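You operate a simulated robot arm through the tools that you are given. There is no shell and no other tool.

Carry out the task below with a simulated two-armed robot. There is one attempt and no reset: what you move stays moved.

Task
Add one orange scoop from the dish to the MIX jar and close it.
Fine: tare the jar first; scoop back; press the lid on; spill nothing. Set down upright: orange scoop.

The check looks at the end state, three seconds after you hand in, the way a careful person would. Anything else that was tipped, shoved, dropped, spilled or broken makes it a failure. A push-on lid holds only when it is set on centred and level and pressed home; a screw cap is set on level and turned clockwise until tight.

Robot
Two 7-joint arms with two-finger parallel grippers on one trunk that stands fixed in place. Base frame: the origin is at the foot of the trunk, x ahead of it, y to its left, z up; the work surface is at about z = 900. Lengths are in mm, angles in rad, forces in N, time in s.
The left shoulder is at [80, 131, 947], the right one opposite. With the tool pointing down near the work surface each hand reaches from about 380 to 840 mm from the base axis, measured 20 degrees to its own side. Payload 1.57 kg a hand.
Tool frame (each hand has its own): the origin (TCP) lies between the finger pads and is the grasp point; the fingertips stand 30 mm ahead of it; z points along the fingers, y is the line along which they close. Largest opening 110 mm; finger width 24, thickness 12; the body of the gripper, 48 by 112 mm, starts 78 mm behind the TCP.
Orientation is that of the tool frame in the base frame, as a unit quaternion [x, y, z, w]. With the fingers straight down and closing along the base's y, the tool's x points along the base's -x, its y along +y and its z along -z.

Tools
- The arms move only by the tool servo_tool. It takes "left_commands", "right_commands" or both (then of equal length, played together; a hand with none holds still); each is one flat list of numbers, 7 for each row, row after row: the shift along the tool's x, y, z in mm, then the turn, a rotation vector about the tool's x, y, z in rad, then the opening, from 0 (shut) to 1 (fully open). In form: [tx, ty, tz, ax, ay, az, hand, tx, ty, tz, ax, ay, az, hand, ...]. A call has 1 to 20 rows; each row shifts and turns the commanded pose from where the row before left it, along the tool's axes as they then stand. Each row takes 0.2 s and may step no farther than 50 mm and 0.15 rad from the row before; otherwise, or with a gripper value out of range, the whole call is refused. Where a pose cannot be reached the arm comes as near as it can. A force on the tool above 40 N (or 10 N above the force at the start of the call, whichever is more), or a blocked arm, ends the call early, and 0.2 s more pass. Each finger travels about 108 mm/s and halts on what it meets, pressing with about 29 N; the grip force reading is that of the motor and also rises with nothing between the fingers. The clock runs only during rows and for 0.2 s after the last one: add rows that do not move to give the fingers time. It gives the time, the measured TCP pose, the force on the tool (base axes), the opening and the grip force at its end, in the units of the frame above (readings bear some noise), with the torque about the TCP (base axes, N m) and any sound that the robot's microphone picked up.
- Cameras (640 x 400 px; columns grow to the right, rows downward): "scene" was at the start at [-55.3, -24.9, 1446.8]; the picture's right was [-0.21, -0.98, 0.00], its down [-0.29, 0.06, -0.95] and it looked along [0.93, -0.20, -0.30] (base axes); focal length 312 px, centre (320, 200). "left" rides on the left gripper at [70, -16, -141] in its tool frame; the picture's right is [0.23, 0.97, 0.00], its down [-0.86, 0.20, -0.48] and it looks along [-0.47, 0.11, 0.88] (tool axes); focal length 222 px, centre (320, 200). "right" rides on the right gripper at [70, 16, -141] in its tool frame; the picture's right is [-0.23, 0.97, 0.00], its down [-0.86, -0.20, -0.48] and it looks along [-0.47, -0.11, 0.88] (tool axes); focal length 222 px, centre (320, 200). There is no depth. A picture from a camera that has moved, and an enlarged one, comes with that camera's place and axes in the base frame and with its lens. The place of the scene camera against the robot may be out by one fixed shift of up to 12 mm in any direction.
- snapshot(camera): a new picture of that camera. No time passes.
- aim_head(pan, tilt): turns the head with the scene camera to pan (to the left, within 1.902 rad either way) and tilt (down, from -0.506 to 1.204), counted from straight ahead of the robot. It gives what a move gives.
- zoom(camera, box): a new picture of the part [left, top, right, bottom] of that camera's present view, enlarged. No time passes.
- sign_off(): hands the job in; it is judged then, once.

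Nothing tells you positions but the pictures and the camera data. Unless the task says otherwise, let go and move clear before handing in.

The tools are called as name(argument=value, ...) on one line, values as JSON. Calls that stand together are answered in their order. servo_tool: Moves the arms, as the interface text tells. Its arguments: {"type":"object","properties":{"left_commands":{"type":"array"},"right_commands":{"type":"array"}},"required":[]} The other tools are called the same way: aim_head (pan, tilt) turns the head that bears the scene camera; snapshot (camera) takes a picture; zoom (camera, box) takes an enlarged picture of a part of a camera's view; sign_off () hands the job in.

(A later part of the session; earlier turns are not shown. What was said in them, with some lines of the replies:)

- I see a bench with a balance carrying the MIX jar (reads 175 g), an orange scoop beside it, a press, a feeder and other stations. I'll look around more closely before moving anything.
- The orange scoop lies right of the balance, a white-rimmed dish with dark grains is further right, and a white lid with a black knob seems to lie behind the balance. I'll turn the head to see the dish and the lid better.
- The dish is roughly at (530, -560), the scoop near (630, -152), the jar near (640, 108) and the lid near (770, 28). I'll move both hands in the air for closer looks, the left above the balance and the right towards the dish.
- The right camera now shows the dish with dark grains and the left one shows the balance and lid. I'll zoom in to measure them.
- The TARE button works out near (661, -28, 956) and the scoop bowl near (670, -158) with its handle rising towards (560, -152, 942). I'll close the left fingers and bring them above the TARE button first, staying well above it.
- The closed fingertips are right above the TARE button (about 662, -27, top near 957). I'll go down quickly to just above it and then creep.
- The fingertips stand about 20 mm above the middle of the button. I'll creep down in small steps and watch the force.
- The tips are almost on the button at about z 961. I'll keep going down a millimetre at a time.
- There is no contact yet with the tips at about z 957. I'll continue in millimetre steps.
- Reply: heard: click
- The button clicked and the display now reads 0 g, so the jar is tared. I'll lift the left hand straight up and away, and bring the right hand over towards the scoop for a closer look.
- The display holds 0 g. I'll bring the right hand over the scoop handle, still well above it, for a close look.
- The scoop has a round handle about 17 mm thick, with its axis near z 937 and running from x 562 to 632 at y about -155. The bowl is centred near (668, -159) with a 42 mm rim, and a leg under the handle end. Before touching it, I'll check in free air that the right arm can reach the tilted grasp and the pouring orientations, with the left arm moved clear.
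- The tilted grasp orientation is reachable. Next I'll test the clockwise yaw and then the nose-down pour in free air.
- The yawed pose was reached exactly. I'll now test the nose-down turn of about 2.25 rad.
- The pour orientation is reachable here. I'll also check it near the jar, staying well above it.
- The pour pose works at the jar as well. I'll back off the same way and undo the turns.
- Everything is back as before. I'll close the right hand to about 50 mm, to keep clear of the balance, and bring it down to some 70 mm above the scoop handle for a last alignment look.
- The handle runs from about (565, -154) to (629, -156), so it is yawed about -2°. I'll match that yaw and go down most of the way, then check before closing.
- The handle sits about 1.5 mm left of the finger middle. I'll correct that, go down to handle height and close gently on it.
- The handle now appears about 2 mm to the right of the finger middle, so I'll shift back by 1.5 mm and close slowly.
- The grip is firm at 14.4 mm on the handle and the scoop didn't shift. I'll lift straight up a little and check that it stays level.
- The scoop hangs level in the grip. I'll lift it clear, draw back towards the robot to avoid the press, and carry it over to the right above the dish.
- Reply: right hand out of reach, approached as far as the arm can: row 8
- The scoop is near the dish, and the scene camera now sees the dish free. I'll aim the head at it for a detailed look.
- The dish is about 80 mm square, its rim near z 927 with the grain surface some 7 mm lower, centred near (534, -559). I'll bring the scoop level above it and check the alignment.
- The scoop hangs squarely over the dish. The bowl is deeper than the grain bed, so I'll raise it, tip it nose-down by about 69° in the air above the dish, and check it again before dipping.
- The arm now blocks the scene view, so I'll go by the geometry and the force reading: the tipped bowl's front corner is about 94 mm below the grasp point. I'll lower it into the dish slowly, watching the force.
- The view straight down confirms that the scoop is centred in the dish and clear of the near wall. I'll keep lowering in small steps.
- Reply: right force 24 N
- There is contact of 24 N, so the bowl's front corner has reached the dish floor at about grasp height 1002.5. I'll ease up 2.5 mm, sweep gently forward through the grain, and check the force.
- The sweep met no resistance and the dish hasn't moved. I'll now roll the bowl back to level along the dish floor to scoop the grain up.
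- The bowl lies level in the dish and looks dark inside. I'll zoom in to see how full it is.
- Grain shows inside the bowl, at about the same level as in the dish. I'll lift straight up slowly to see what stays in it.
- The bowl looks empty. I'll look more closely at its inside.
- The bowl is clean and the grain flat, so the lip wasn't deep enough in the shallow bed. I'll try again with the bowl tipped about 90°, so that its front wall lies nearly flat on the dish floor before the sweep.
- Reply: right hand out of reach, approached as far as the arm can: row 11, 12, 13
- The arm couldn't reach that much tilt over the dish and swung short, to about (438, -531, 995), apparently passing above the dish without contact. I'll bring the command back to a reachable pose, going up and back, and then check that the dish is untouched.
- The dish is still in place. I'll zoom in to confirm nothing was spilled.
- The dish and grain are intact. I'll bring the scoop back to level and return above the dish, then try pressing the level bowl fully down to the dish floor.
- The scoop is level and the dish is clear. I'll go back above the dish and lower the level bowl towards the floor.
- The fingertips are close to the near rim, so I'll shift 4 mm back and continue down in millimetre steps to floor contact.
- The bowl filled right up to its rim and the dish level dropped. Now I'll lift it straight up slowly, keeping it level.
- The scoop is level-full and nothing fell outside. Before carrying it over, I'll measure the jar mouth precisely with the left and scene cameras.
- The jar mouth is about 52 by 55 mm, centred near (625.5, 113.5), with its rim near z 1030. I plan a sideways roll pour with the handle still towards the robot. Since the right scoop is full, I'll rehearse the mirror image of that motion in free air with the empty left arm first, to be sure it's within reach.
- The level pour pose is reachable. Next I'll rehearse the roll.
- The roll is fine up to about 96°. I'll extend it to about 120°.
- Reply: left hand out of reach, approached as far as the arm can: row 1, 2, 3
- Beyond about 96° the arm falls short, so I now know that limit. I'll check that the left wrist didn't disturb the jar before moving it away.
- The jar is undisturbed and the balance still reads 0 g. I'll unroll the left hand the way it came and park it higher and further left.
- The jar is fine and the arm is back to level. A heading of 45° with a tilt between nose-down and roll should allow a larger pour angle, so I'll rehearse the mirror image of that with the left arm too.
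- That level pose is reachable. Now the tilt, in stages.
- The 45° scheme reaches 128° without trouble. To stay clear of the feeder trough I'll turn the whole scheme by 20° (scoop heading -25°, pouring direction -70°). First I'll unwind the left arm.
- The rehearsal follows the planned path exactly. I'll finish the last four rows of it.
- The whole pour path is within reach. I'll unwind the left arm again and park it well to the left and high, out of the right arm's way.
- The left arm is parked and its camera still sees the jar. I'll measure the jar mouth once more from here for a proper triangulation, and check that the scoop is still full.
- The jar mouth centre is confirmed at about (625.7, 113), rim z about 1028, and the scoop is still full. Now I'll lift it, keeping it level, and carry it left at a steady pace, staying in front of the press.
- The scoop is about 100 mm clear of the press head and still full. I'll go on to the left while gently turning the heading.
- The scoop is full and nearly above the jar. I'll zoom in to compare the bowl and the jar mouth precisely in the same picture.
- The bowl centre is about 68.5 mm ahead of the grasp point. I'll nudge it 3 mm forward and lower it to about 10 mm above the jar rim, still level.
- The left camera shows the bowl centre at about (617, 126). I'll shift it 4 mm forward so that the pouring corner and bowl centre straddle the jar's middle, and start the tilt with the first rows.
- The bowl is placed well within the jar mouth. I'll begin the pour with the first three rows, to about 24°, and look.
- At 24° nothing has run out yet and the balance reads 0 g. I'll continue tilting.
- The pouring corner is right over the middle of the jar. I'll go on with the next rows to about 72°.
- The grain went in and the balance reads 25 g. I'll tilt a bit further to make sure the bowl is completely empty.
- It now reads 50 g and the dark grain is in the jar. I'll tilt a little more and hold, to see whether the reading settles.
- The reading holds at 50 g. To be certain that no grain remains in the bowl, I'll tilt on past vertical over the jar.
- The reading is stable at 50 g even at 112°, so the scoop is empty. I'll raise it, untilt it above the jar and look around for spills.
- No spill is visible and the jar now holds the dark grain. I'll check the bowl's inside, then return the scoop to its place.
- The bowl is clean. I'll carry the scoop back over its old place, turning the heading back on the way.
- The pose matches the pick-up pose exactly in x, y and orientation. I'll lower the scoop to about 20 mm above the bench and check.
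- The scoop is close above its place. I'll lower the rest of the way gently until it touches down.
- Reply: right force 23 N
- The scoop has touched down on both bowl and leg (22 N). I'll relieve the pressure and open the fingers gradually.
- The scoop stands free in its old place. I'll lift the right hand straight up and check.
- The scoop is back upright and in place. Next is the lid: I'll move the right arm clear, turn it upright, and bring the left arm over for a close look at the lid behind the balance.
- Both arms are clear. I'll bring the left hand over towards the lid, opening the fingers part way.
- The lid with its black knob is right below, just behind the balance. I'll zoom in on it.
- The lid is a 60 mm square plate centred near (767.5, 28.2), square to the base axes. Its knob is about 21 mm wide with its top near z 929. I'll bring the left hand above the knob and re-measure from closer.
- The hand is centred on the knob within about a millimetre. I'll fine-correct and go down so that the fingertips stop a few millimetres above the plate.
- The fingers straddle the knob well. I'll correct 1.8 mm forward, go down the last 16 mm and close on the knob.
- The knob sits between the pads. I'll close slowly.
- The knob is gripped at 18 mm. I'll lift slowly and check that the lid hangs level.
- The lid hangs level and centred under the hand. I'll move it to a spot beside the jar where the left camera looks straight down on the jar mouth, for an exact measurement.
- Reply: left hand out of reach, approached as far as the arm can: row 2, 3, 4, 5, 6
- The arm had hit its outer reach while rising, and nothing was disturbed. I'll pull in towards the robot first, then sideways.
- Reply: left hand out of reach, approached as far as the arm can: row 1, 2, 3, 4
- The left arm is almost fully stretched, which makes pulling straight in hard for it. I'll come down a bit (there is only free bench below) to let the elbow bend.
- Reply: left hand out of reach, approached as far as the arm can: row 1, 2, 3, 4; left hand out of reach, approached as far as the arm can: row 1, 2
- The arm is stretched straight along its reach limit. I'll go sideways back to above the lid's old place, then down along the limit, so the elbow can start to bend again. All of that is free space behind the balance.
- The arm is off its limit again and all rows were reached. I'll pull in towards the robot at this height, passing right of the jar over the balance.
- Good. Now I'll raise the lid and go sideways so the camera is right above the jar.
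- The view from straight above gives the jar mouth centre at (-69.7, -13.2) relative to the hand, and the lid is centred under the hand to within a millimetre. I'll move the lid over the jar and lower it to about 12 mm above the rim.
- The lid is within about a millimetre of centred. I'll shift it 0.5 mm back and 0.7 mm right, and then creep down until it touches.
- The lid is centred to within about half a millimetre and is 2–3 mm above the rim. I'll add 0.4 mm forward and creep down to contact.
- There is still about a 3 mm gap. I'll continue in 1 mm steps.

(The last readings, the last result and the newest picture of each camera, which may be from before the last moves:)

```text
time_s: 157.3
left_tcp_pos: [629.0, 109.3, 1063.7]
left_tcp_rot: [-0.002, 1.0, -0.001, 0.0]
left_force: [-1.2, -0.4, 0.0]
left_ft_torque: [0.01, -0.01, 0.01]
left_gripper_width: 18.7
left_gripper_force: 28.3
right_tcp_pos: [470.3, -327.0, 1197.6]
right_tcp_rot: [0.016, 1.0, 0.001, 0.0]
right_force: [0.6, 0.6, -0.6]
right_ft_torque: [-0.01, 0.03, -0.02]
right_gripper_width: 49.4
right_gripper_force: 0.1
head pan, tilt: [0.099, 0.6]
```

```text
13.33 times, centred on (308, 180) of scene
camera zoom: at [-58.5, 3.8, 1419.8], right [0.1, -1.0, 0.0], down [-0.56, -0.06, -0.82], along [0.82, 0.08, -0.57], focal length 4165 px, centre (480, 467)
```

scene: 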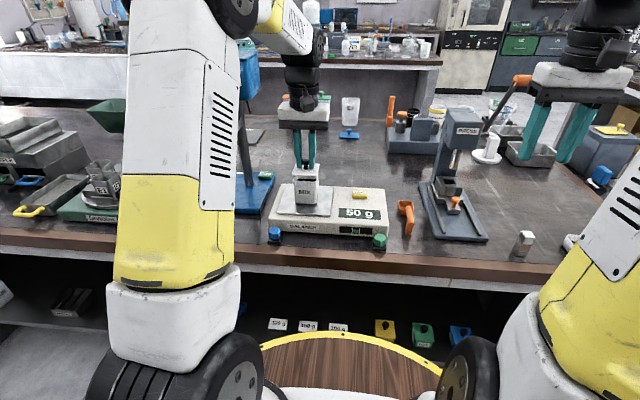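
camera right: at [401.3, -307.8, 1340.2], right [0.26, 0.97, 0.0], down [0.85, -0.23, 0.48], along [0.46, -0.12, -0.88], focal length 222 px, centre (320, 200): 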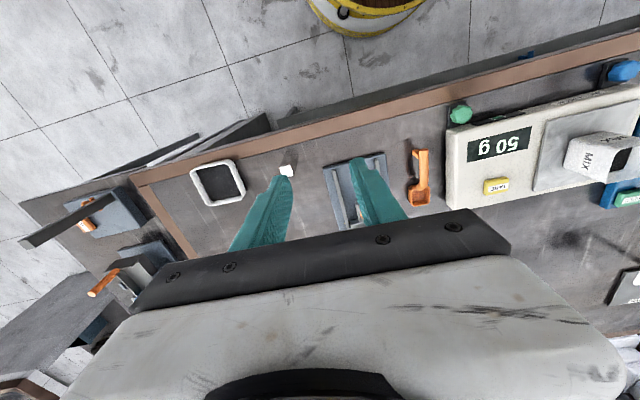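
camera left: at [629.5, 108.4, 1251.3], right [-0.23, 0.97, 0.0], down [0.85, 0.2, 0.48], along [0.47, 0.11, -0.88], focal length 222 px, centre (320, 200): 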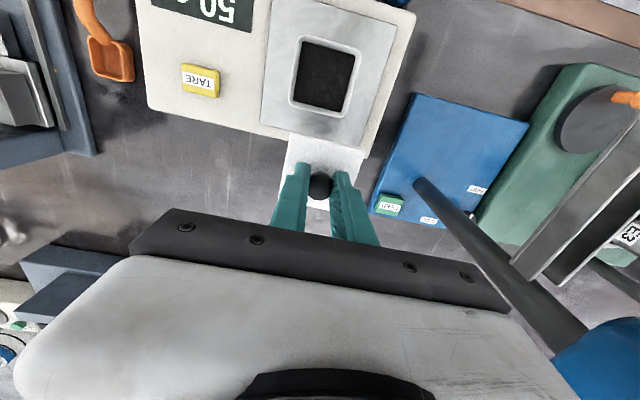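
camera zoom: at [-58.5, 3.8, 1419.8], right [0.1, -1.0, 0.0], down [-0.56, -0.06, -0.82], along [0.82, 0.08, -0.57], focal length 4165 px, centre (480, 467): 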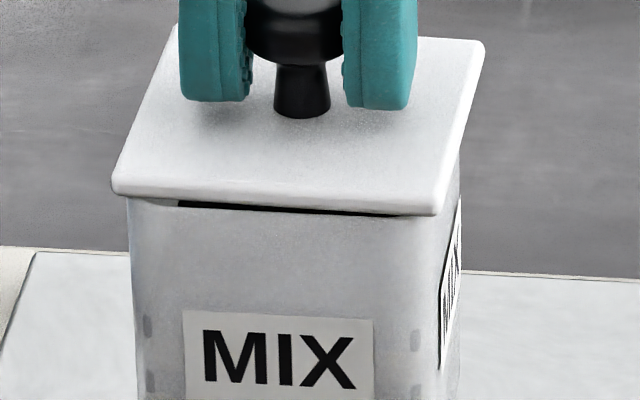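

zoom(camera="left", box=[285, 110, 375, 180])

zoom(camera="scene", box=[290, 160, 330, 190])

```text
5.71 times, centred on (330, 145) of left
camera zoom: at [559.3, 93.8, 1203.9], right [-0.23, 0.97, 0.0], down [0.85, 0.2, 0.48], along [0.47, 0.11, -0.88], focal length 1269 px, centre (263, 514)
```

zoom: 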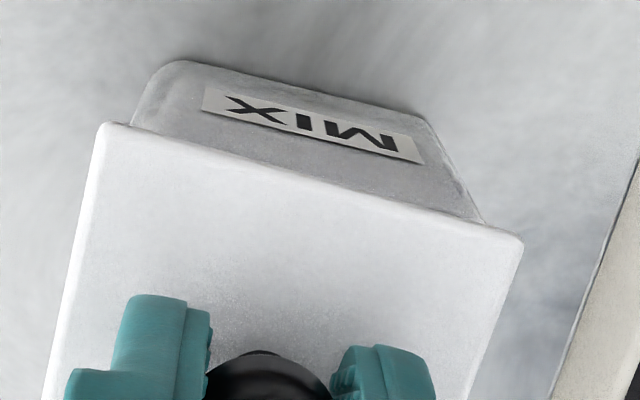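

```text
13.33 times, centred on (310, 175) of scene
camera zoom: at [-58.5, 3.8, 1419.8], right [0.1, -1.0, 0.0], down [-0.56, -0.06, -0.82], along [0.82, 0.08, -0.57], focal length 4165 px, centre (453, 533)
```

zoom: 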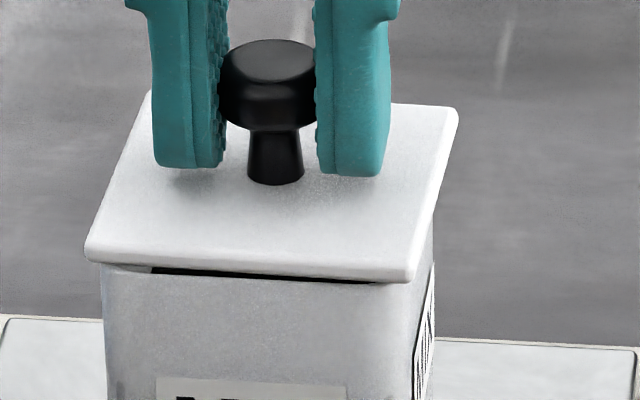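

The lid has drifted about half a millimetre to the right. I'll correct that and continue down to contact.

servo_tool(left_commands=[0, 0.6, 0, 0, 0, 0, 0, 0, 0, 0.7, 0, 0, 0, 0, 0, 0, 0.7, 0, 0, 0, 0, 0, 0, 0.7, 0, 0, 0, 0])

zoom(camera="scene", box=[288, 165, 328, 195])

zoom(camera="left", box=[285, 110, 375, 180])

```text
time_s: 158.3
left_tcp_pos: [630.2, 111.8, 1062.1]
left_tcp_rot: [-0.002, 1.0, 0.0, 0.001]
left_force: [-2.7, 0.7, 13.5]
left_ft_torque: [0.01, 0.1, 0.02]
left_gripper_width: 18.5
left_gripper_force: 29.3
right_tcp_pos: [470.9, -325.7, 1199.6]
right_tcp_rot: [0.017, 1.0, 0.0, 0.0]
right_force: [0.5, -0.9, 0.2]
right_ft_torque: [0.01, -0.02, 0.01]
right_gripper_width: 49.7
right_gripper_force: 0.1
head pan, tilt: [0.099, 0.6]
heard: snap
```

```text
13.33 times, centred on (308, 180) of scene
camera zoom: at [-59.0, 3.8, 1419.8], right [0.1, -0.99, 0.0], down [-0.56, -0.06, -0.83], along [0.82, 0.08, -0.56], focal length 4165 px, centre (480, 467)
```

zoom: 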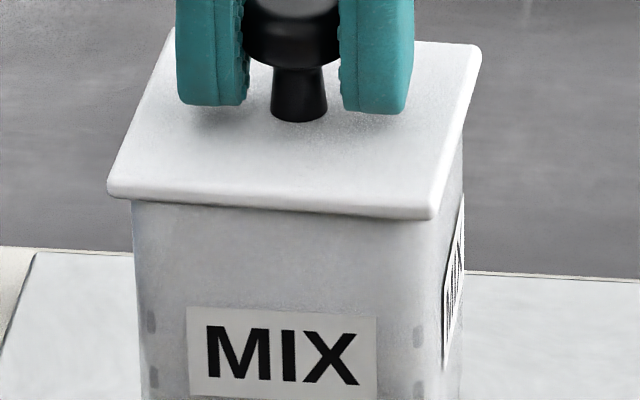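

```text
5.71 times, centred on (330, 145) of left
camera zoom: at [558.9, 94.5, 1202.8], right [-0.23, 0.97, 0.0], down [0.85, 0.2, 0.48], along [0.47, 0.11, -0.88], focal length 1269 px, centre (263, 514)
```

zoom: 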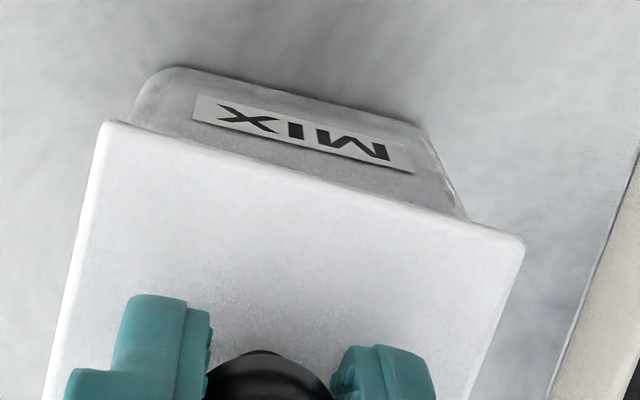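

A snap was heard at 13.5 N, so the lid has gone on. I'll press just a little more to be sure it's fully home, then release slowly.

servo_tool(left_commands=[0, 0, 0.5, 0, 0, 0, 0, 0, 0, 0.5, 0, 0, 0, 0, 0, 0, 0, 0, 0, 0, 0])

zoom(camera="scene", box=[280, 150, 400, 240])

```text
time_s: 159.1
left_tcp_pos: [630.7, 112.0, 1060.7]
left_tcp_rot: [-0.002, 1.0, 0.0, 0.002]
left_force: [-1.3, 2.3, 30.3]
left_ft_torque: [0.05, -0.06, 0.02]
left_gripper_width: 18.5
left_gripper_force: 28.7
right_tcp_pos: [470.0, -325.7, 1198.0]
right_tcp_rot: [0.017, 1.0, 0.0, 0.001]
right_force: [-0.3, 0.7, 0.0]
right_ft_torque: [-0.02, -0.02, -0.01]
right_gripper_width: 49.7
right_gripper_force: 0.0
head pan, tilt: [0.099, 0.6]
```

```text
4.44 times, centred on (340, 195) of scene
camera zoom: at [-59.4, 3.8, 1419.8], right [0.1, -0.99, 0.0], down [-0.56, -0.06, -0.83], along [0.82, 0.08, -0.56], focal length 1388 px, centre (231, 222)
```

zoom: 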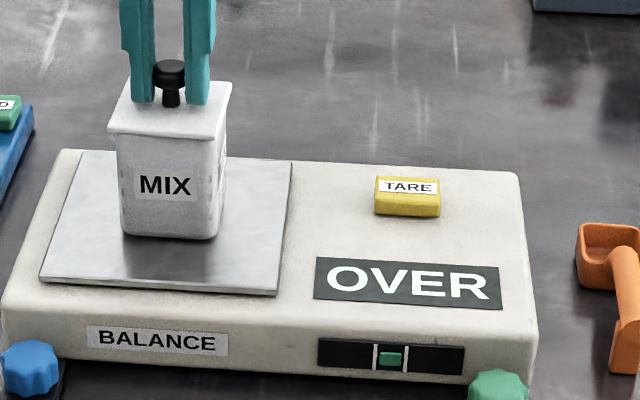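

The lid is on squarely; the balance shows OVER only because of my pressing. I'll relieve the force and open the fingers slowly.

servo_tool(left_commands=[0, 0, -0.5, 0, 0, 0, 0, 0, 0, -0.4, 0, 0, 0, 0, 0, 0, 0, 0, 0, 0, 0])

zoom(camera="scene", box=[280, 150, 400, 240])

```text
time_s: 159.9
left_tcp_pos: [629.1, 111.0, 1060.9]
left_tcp_rot: [-0.001, 1.0, 0.0, 0.0]
left_force: [3.6, 0.9, 25.2]
left_ft_torque: [0.03, -0.34, 0.02]
left_gripper_width: 18.4
left_gripper_force: 29.2
right_tcp_pos: [470.2, -326.3, 1198.3]
right_tcp_rot: [0.017, 1.0, 0.001, 0.0]
right_force: [0.4, 0.6, 0.2]
right_ft_torque: [0.02, 0.01, 0.02]
right_gripper_width: 49.4
right_gripper_force: 0.0
head pan, tilt: [0.099, 0.6]
```

```text
4.44 times, centred on (340, 195) of scene
camera zoom: at [-59.0, 3.8, 1419.8], right [0.1, -1.0, 0.0], down [-0.56, -0.06, -0.83], along [0.82, 0.08, -0.56], focal length 1388 px, centre (231, 222)
```

zoom: 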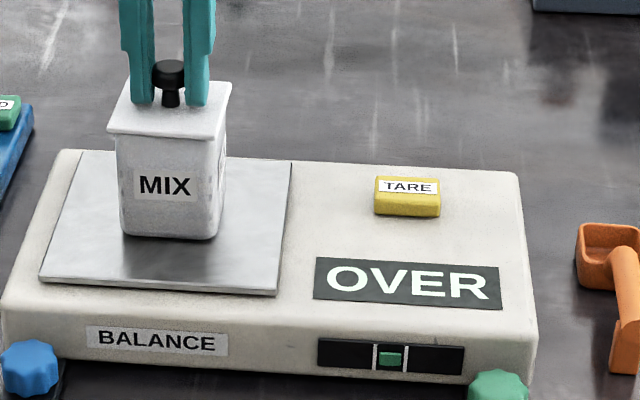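

There is still 25 N on it. I'll come up a little more before opening.

servo_tool(left_commands=[0, 0, -0.5, 0, 0, 0, 0, 0, 0, 0, 0, 0, 0, 0])

```text
time_s: 160.5
left_tcp_pos: [628.9, 111.4, 1060.8]
left_tcp_rot: [-0.001, 1.0, 0.001, 0.0]
left_force: [6.0, 0.2, 17.2]
left_ft_torque: [0.02, -0.28, 0.03]
left_gripper_width: 18.7
left_gripper_force: 28.7
right_tcp_pos: [471.0, -326.0, 1197.7]
right_tcp_rot: [0.016, 1.0, 0.0, 0.0]
right_force: [-0.2, 0.1, 0.0]
right_ft_torque: [0.01, -0.01, 0.01]
right_gripper_width: 49.4
right_gripper_force: 0.2
head pan, tilt: [0.099, 0.6]
```

servo_tool(left_commands=[-0.5, 0, -0.5, 0, 0, 0, 0, 0, 0, 0, 0, 0, 0, 0])

```text
time_s: 161.1
left_tcp_pos: [628.8, 111.0, 1061.4]
left_tcp_rot: [-0.002, 1.0, 0.0, -0.002]
left_force: [1.6, 0.0, 3.4]
left_ft_torque: [0.02, -0.03, 0.01]
left_gripper_width: 18.4
left_gripper_force: 28.7
right_tcp_pos: [471.3, -326.0, 1198.3]
right_tcp_rot: [0.017, 1.0, 0.0, 0.0]
right_force: [-0.3, -0.4, -0.5]
right_ft_torque: [-0.03, -0.01, 0.0]
right_gripper_width: 49.5
right_gripper_force: 0.0
head pan, tilt: [0.099, 0.6]
```

The forces are nearly zero now. I'll open the fingers slowly.

servo_tool(left_commands=[0, 0, 0, 0, 0, 0, 0.17, 0, 0, 0, 0, 0, 0, 0.2, 0, 0, 0, 0, 0, 0, 0.25, 0, 0, 0, 0, 0, 0, 0.33, 0, 0, 0, 0, 0, 0, 0.4, 0, 0, 0, 0, 0, 0, 0.4])

zoom(camera="scene", box=[280, 150, 400, 240])

zoom(camera="left", box=[250, 110, 390, 230])

```text
time_s: 162.5
left_tcp_pos: [629.4, 111.6, 1061.8]
left_tcp_rot: [-0.002, 1.0, 0.001, 0.0]
left_force: [-0.8, 0.6, 0.2]
left_ft_torque: [0.01, 0.03, 0.0]
left_gripper_width: 43.5
left_gripper_force: 0.1
right_tcp_pos: [470.1, -327.5, 1199.1]
right_tcp_rot: [0.017, 1.0, 0.001, 0.001]
right_force: [0.5, 0.1, -1.0]
right_ft_torque: [0.02, 0.01, -0.02]
right_gripper_width: 49.3
right_gripper_force: 0.1
head pan, tilt: [0.099, 0.6]
```

```text
4.44 times, centred on (340, 195) of scene
camera zoom: at [-58.5, 3.8, 1419.8], right [0.1, -1.0, 0.0], down [-0.56, -0.06, -0.82], along [0.82, 0.08, -0.57], focal length 1388 px, centre (231, 222)
```

zoom: 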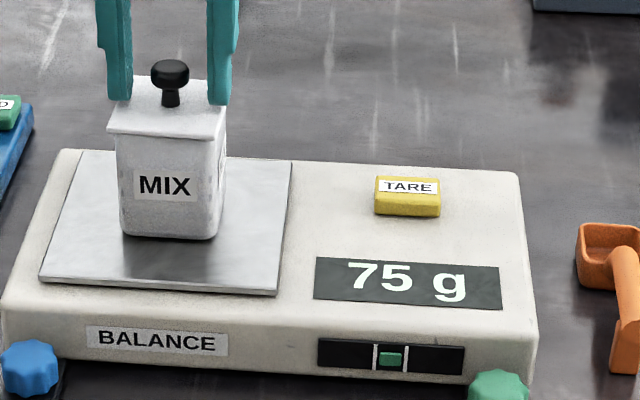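

```text
3.33 times, centred on (320, 170) of left
camera zoom: at [559.2, 94.3, 1203.0], right [-0.23, 0.97, 0.0], down [0.85, 0.2, 0.48], along [0.47, 0.11, -0.88], focal length 740 px, centre (320, 300)
```

zoom: 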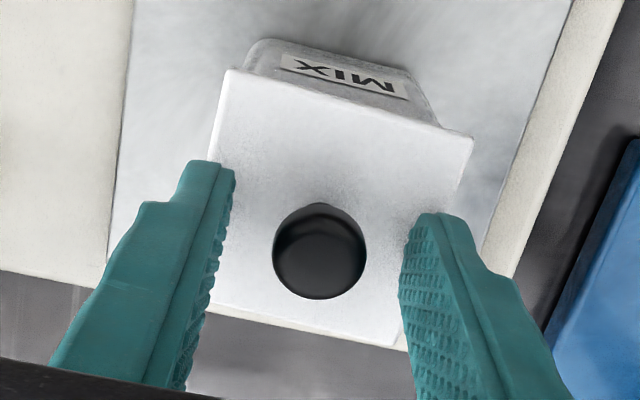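

The balance reads 75 g: the 50 g scoop plus the lid. I'll lift the left hand straight up and inspect.

servo_tool(left_commands=[0, 0, -8, 0, 0, 0, 0.4, 0, 0, -15, 0, 0, 0, 0.4, 0, 0, -25, 0, 0, 0, 0.4, 0, 0, -30, 0, 0, 0, 0.4, 0, 0, -30, 0, 0, 0, 0.4, 0, 0, 0, 0, 0, 0, 0.4])

zoom(camera="scene", box=[280, 150, 400, 240])

zoom(camera="scene", box=[288, 165, 328, 215])

snapshot(camera="left")

```text
time_s: 163.9
left_tcp_pos: [630.0, 112.0, 1170.4]
left_tcp_rot: [-0.001, 1.0, 0.0, 0.001]
left_force: [-0.5, -0.2, -0.1]
left_ft_torque: [-0.02, -0.01, 0.02]
left_gripper_width: 44.0
left_gripper_force: 0.1
right_tcp_pos: [472.0, -326.4, 1197.9]
right_tcp_rot: [0.017, 1.0, 0.001, 0.001]
right_force: [0.6, -0.4, 0.3]
right_ft_torque: [0.02, -0.03, 0.0]
right_gripper_width: 49.2
right_gripper_force: 0.1
head pan, tilt: [0.099, 0.6]
```

```text
4.44 times, centred on (340, 195) of scene
camera zoom: at [-58.5, 3.8, 1419.8], right [0.1, -1.0, 0.0], down [-0.56, -0.06, -0.82], along [0.82, 0.08, -0.57], focal length 1388 px, centre (231, 222)
```

zoom: 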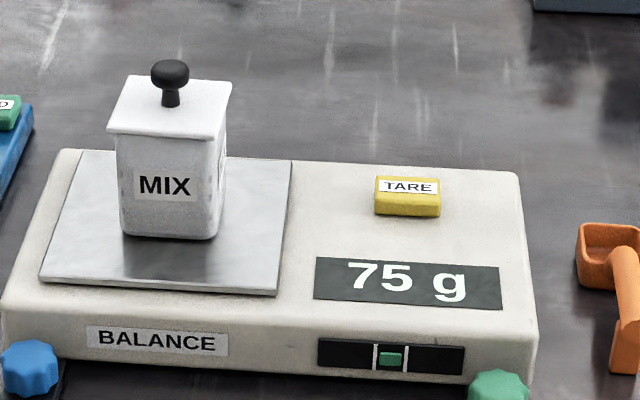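

```text
8.00 times, centred on (308, 190) of scene
camera zoom: at [-58.5, 3.8, 1419.8], right [0.1, -1.0, 0.0], down [-0.56, -0.06, -0.82], along [0.82, 0.08, -0.57], focal length 2499 px, centre (416, 280)
```

zoom: 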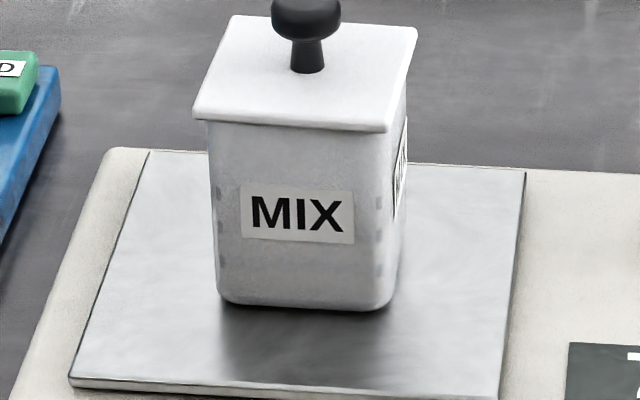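

```text
taken
camera left: at [559.8, 94.9, 1310.6], right [-0.23, 0.97, 0.0], down [0.85, 0.2, 0.48], along [0.47, 0.11, -0.88], focal length 222 px, centre (320, 200)
```

left: 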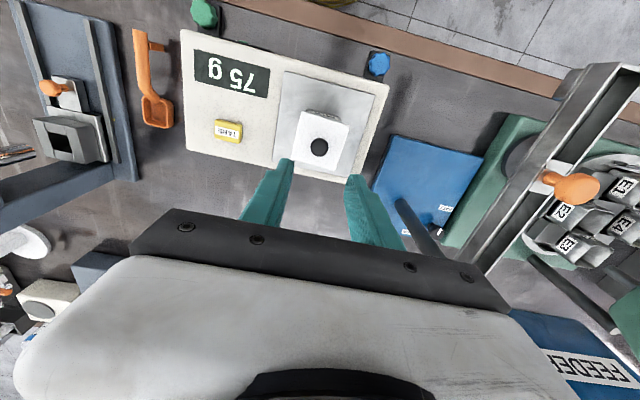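

The lid sits level and closed on the jar. I'll move the left hand clear and look over the whole bench once more.

servo_tool(left_commands=[0, 0, -30, 0, 0, 0, 0.4, 25, 8, -24, 0, 0, 0, 0.4, 25, 8, -24, 0, 0, 0, 0.4, 25, 8, -24, 0, 0, 0, 0.4, 25, 8, -20, 0, 0, 0, 0.4, 25, 8, -10, 0, 0, 0, 0.4, 0, 0, 0, 0, 0, 0, 0.4])

aim_head(pan=-0.4, tilt=0.65)

snapshot(camera="scene")

snapshot(camera="right")

snapshot(camera="left")

```text
time_s: 165.5
left_tcp_pos: [506.2, 150.1, 1302.3]
left_tcp_rot: [-0.001, 1.0, 0.0, 0.0]
left_force: [-0.2, -0.7, -0.6]
left_ft_torque: [0.0, 0.01, 0.0]
left_gripper_width: 44.0
left_gripper_force: 0.0
right_tcp_pos: [471.7, -325.1, 1198.1]
right_tcp_rot: [0.016, 1.0, 0.001, 0.0]
right_force: [-1.0, 0.3, 0.4]
right_ft_torque: [0.02, -0.01, 0.0]
right_gripper_width: 49.7
right_gripper_force: 0.1
head pan, tilt: [0.099, 0.6]
```

```text
time_s: 166.4
left_tcp_pos: [506.9, 151.2, 1301.6]
left_tcp_rot: [-0.002, 1.0, 0.0, 0.001]
left_force: [0.1, 0.5, -0.7]
left_ft_torque: [0.0, 0.04, 0.03]
left_gripper_width: 44.0
left_gripper_force: 0.0
right_tcp_pos: [472.0, -325.5, 1198.0]
right_tcp_rot: [0.017, 1.0, 0.0, 0.0]
right_force: [0.2, 0.6, 0.3]
right_ft_torque: [0.04, 0.02, 0.02]
right_gripper_width: 49.7
right_gripper_force: 0.1
head pan, tilt: [-0.4, 0.649]
```

```text
taken
```

scene: 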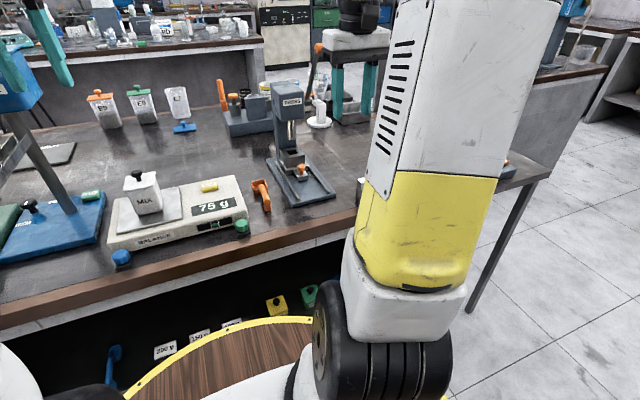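

```text
taken
camera right: at [401.1, -307.8, 1340.3], right [0.26, 0.97, 0.0], down [0.85, -0.23, 0.48], along [0.46, -0.12, -0.88], focal length 222 px, centre (320, 200)
```

right: 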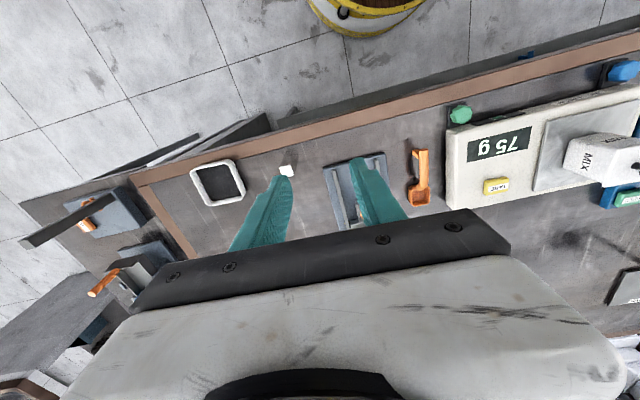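

```text
taken
camera left: at [435.5, 133.8, 1442.5], right [-0.23, 0.97, 0.0], down [0.85, 0.2, 0.48], along [0.47, 0.11, -0.88], focal length 222 px, centre (320, 200)
```

left: 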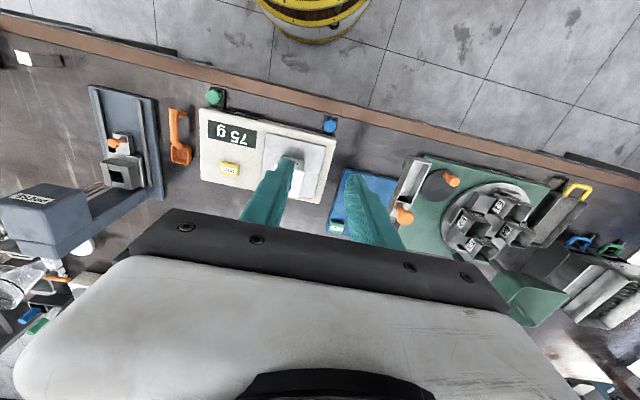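

zoom(camera="right", box=[170, 130, 310, 230])

zoom(camera="scene", box=[100, 150, 290, 270])

zoom(camera="right", box=[390, 90, 640, 230])

```text
4.00 times, centred on (240, 180) of right
camera zoom: at [401.1, -307.8, 1340.3], right [0.26, 0.97, 0.0], down [0.85, -0.23, 0.48], along [0.46, -0.12, -0.88], focal length 888 px, centre (640, 280)
```

zoom: 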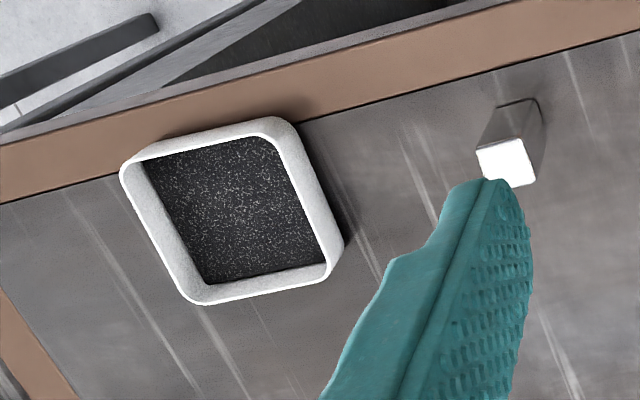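

```text
3.33 times, centred on (195, 210) of scene
camera zoom: at [-66.5, -38.6, 1415.6], right [-0.39, -0.92, 0.0], down [-0.56, 0.23, -0.8], along [0.73, -0.31, -0.6], focal length 1041 px, centre (737, 167)
```

zoom: 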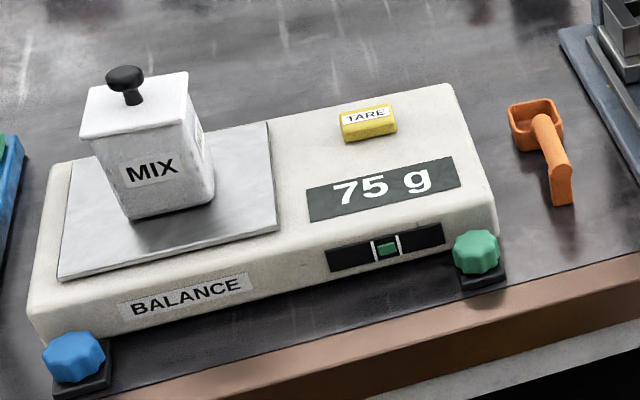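

```text
2.56 times, centred on (515, 160) of right
camera zoom: at [401.1, -307.8, 1340.3], right [0.26, 0.97, 0.0], down [0.85, -0.23, 0.48], along [0.46, -0.12, -0.88], focal length 569 px, centre (-179, 302)
```

zoom: 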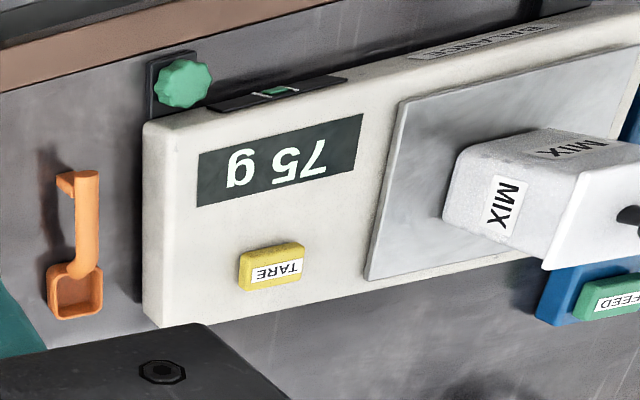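

The jar is closed with its lid level, and the scoop stands upright and empty in its old place. The dish, the block and the other stations look untouched, I see no spilled grain, and both hands are clear. I'm handing in the job.

sign_off()

```text
The job is handed in.
```

The MIX jar was tared, got one level scoop of grain from the dish, and is now closed with its push-on lid. The job is handed in; I haven't seen the check's verdict.

- **Tare and fill:** I pressed TARE (it clicked and read 0 g) before adding anything. The scoop added 50 g. The balance now reads 75 g, which is 50 g of grain plus the lid.
- **Lid:** it went on centred and level, and I heard it snap. I then pressed it with about 30 N, which made the balance show OVER until I let go.
- **Scoop:** it is back in its original spot, upright and empty.
- **Spills and other items:** I saw no spilled grain in the camera views. The dish, the metal block and the other stations look undisturbed.

The first try at filling the scoop came up empty because the bowl wasn't deep enough in the grain. While I was setting up another try, the right arm ran out of reach over the dish and swung short. Later the left arm hit its reach limits twice, once while rehearsing the pour and once while carrying the lid. None of these showed any contact force, and afterwards the dish and jar were unchanged.
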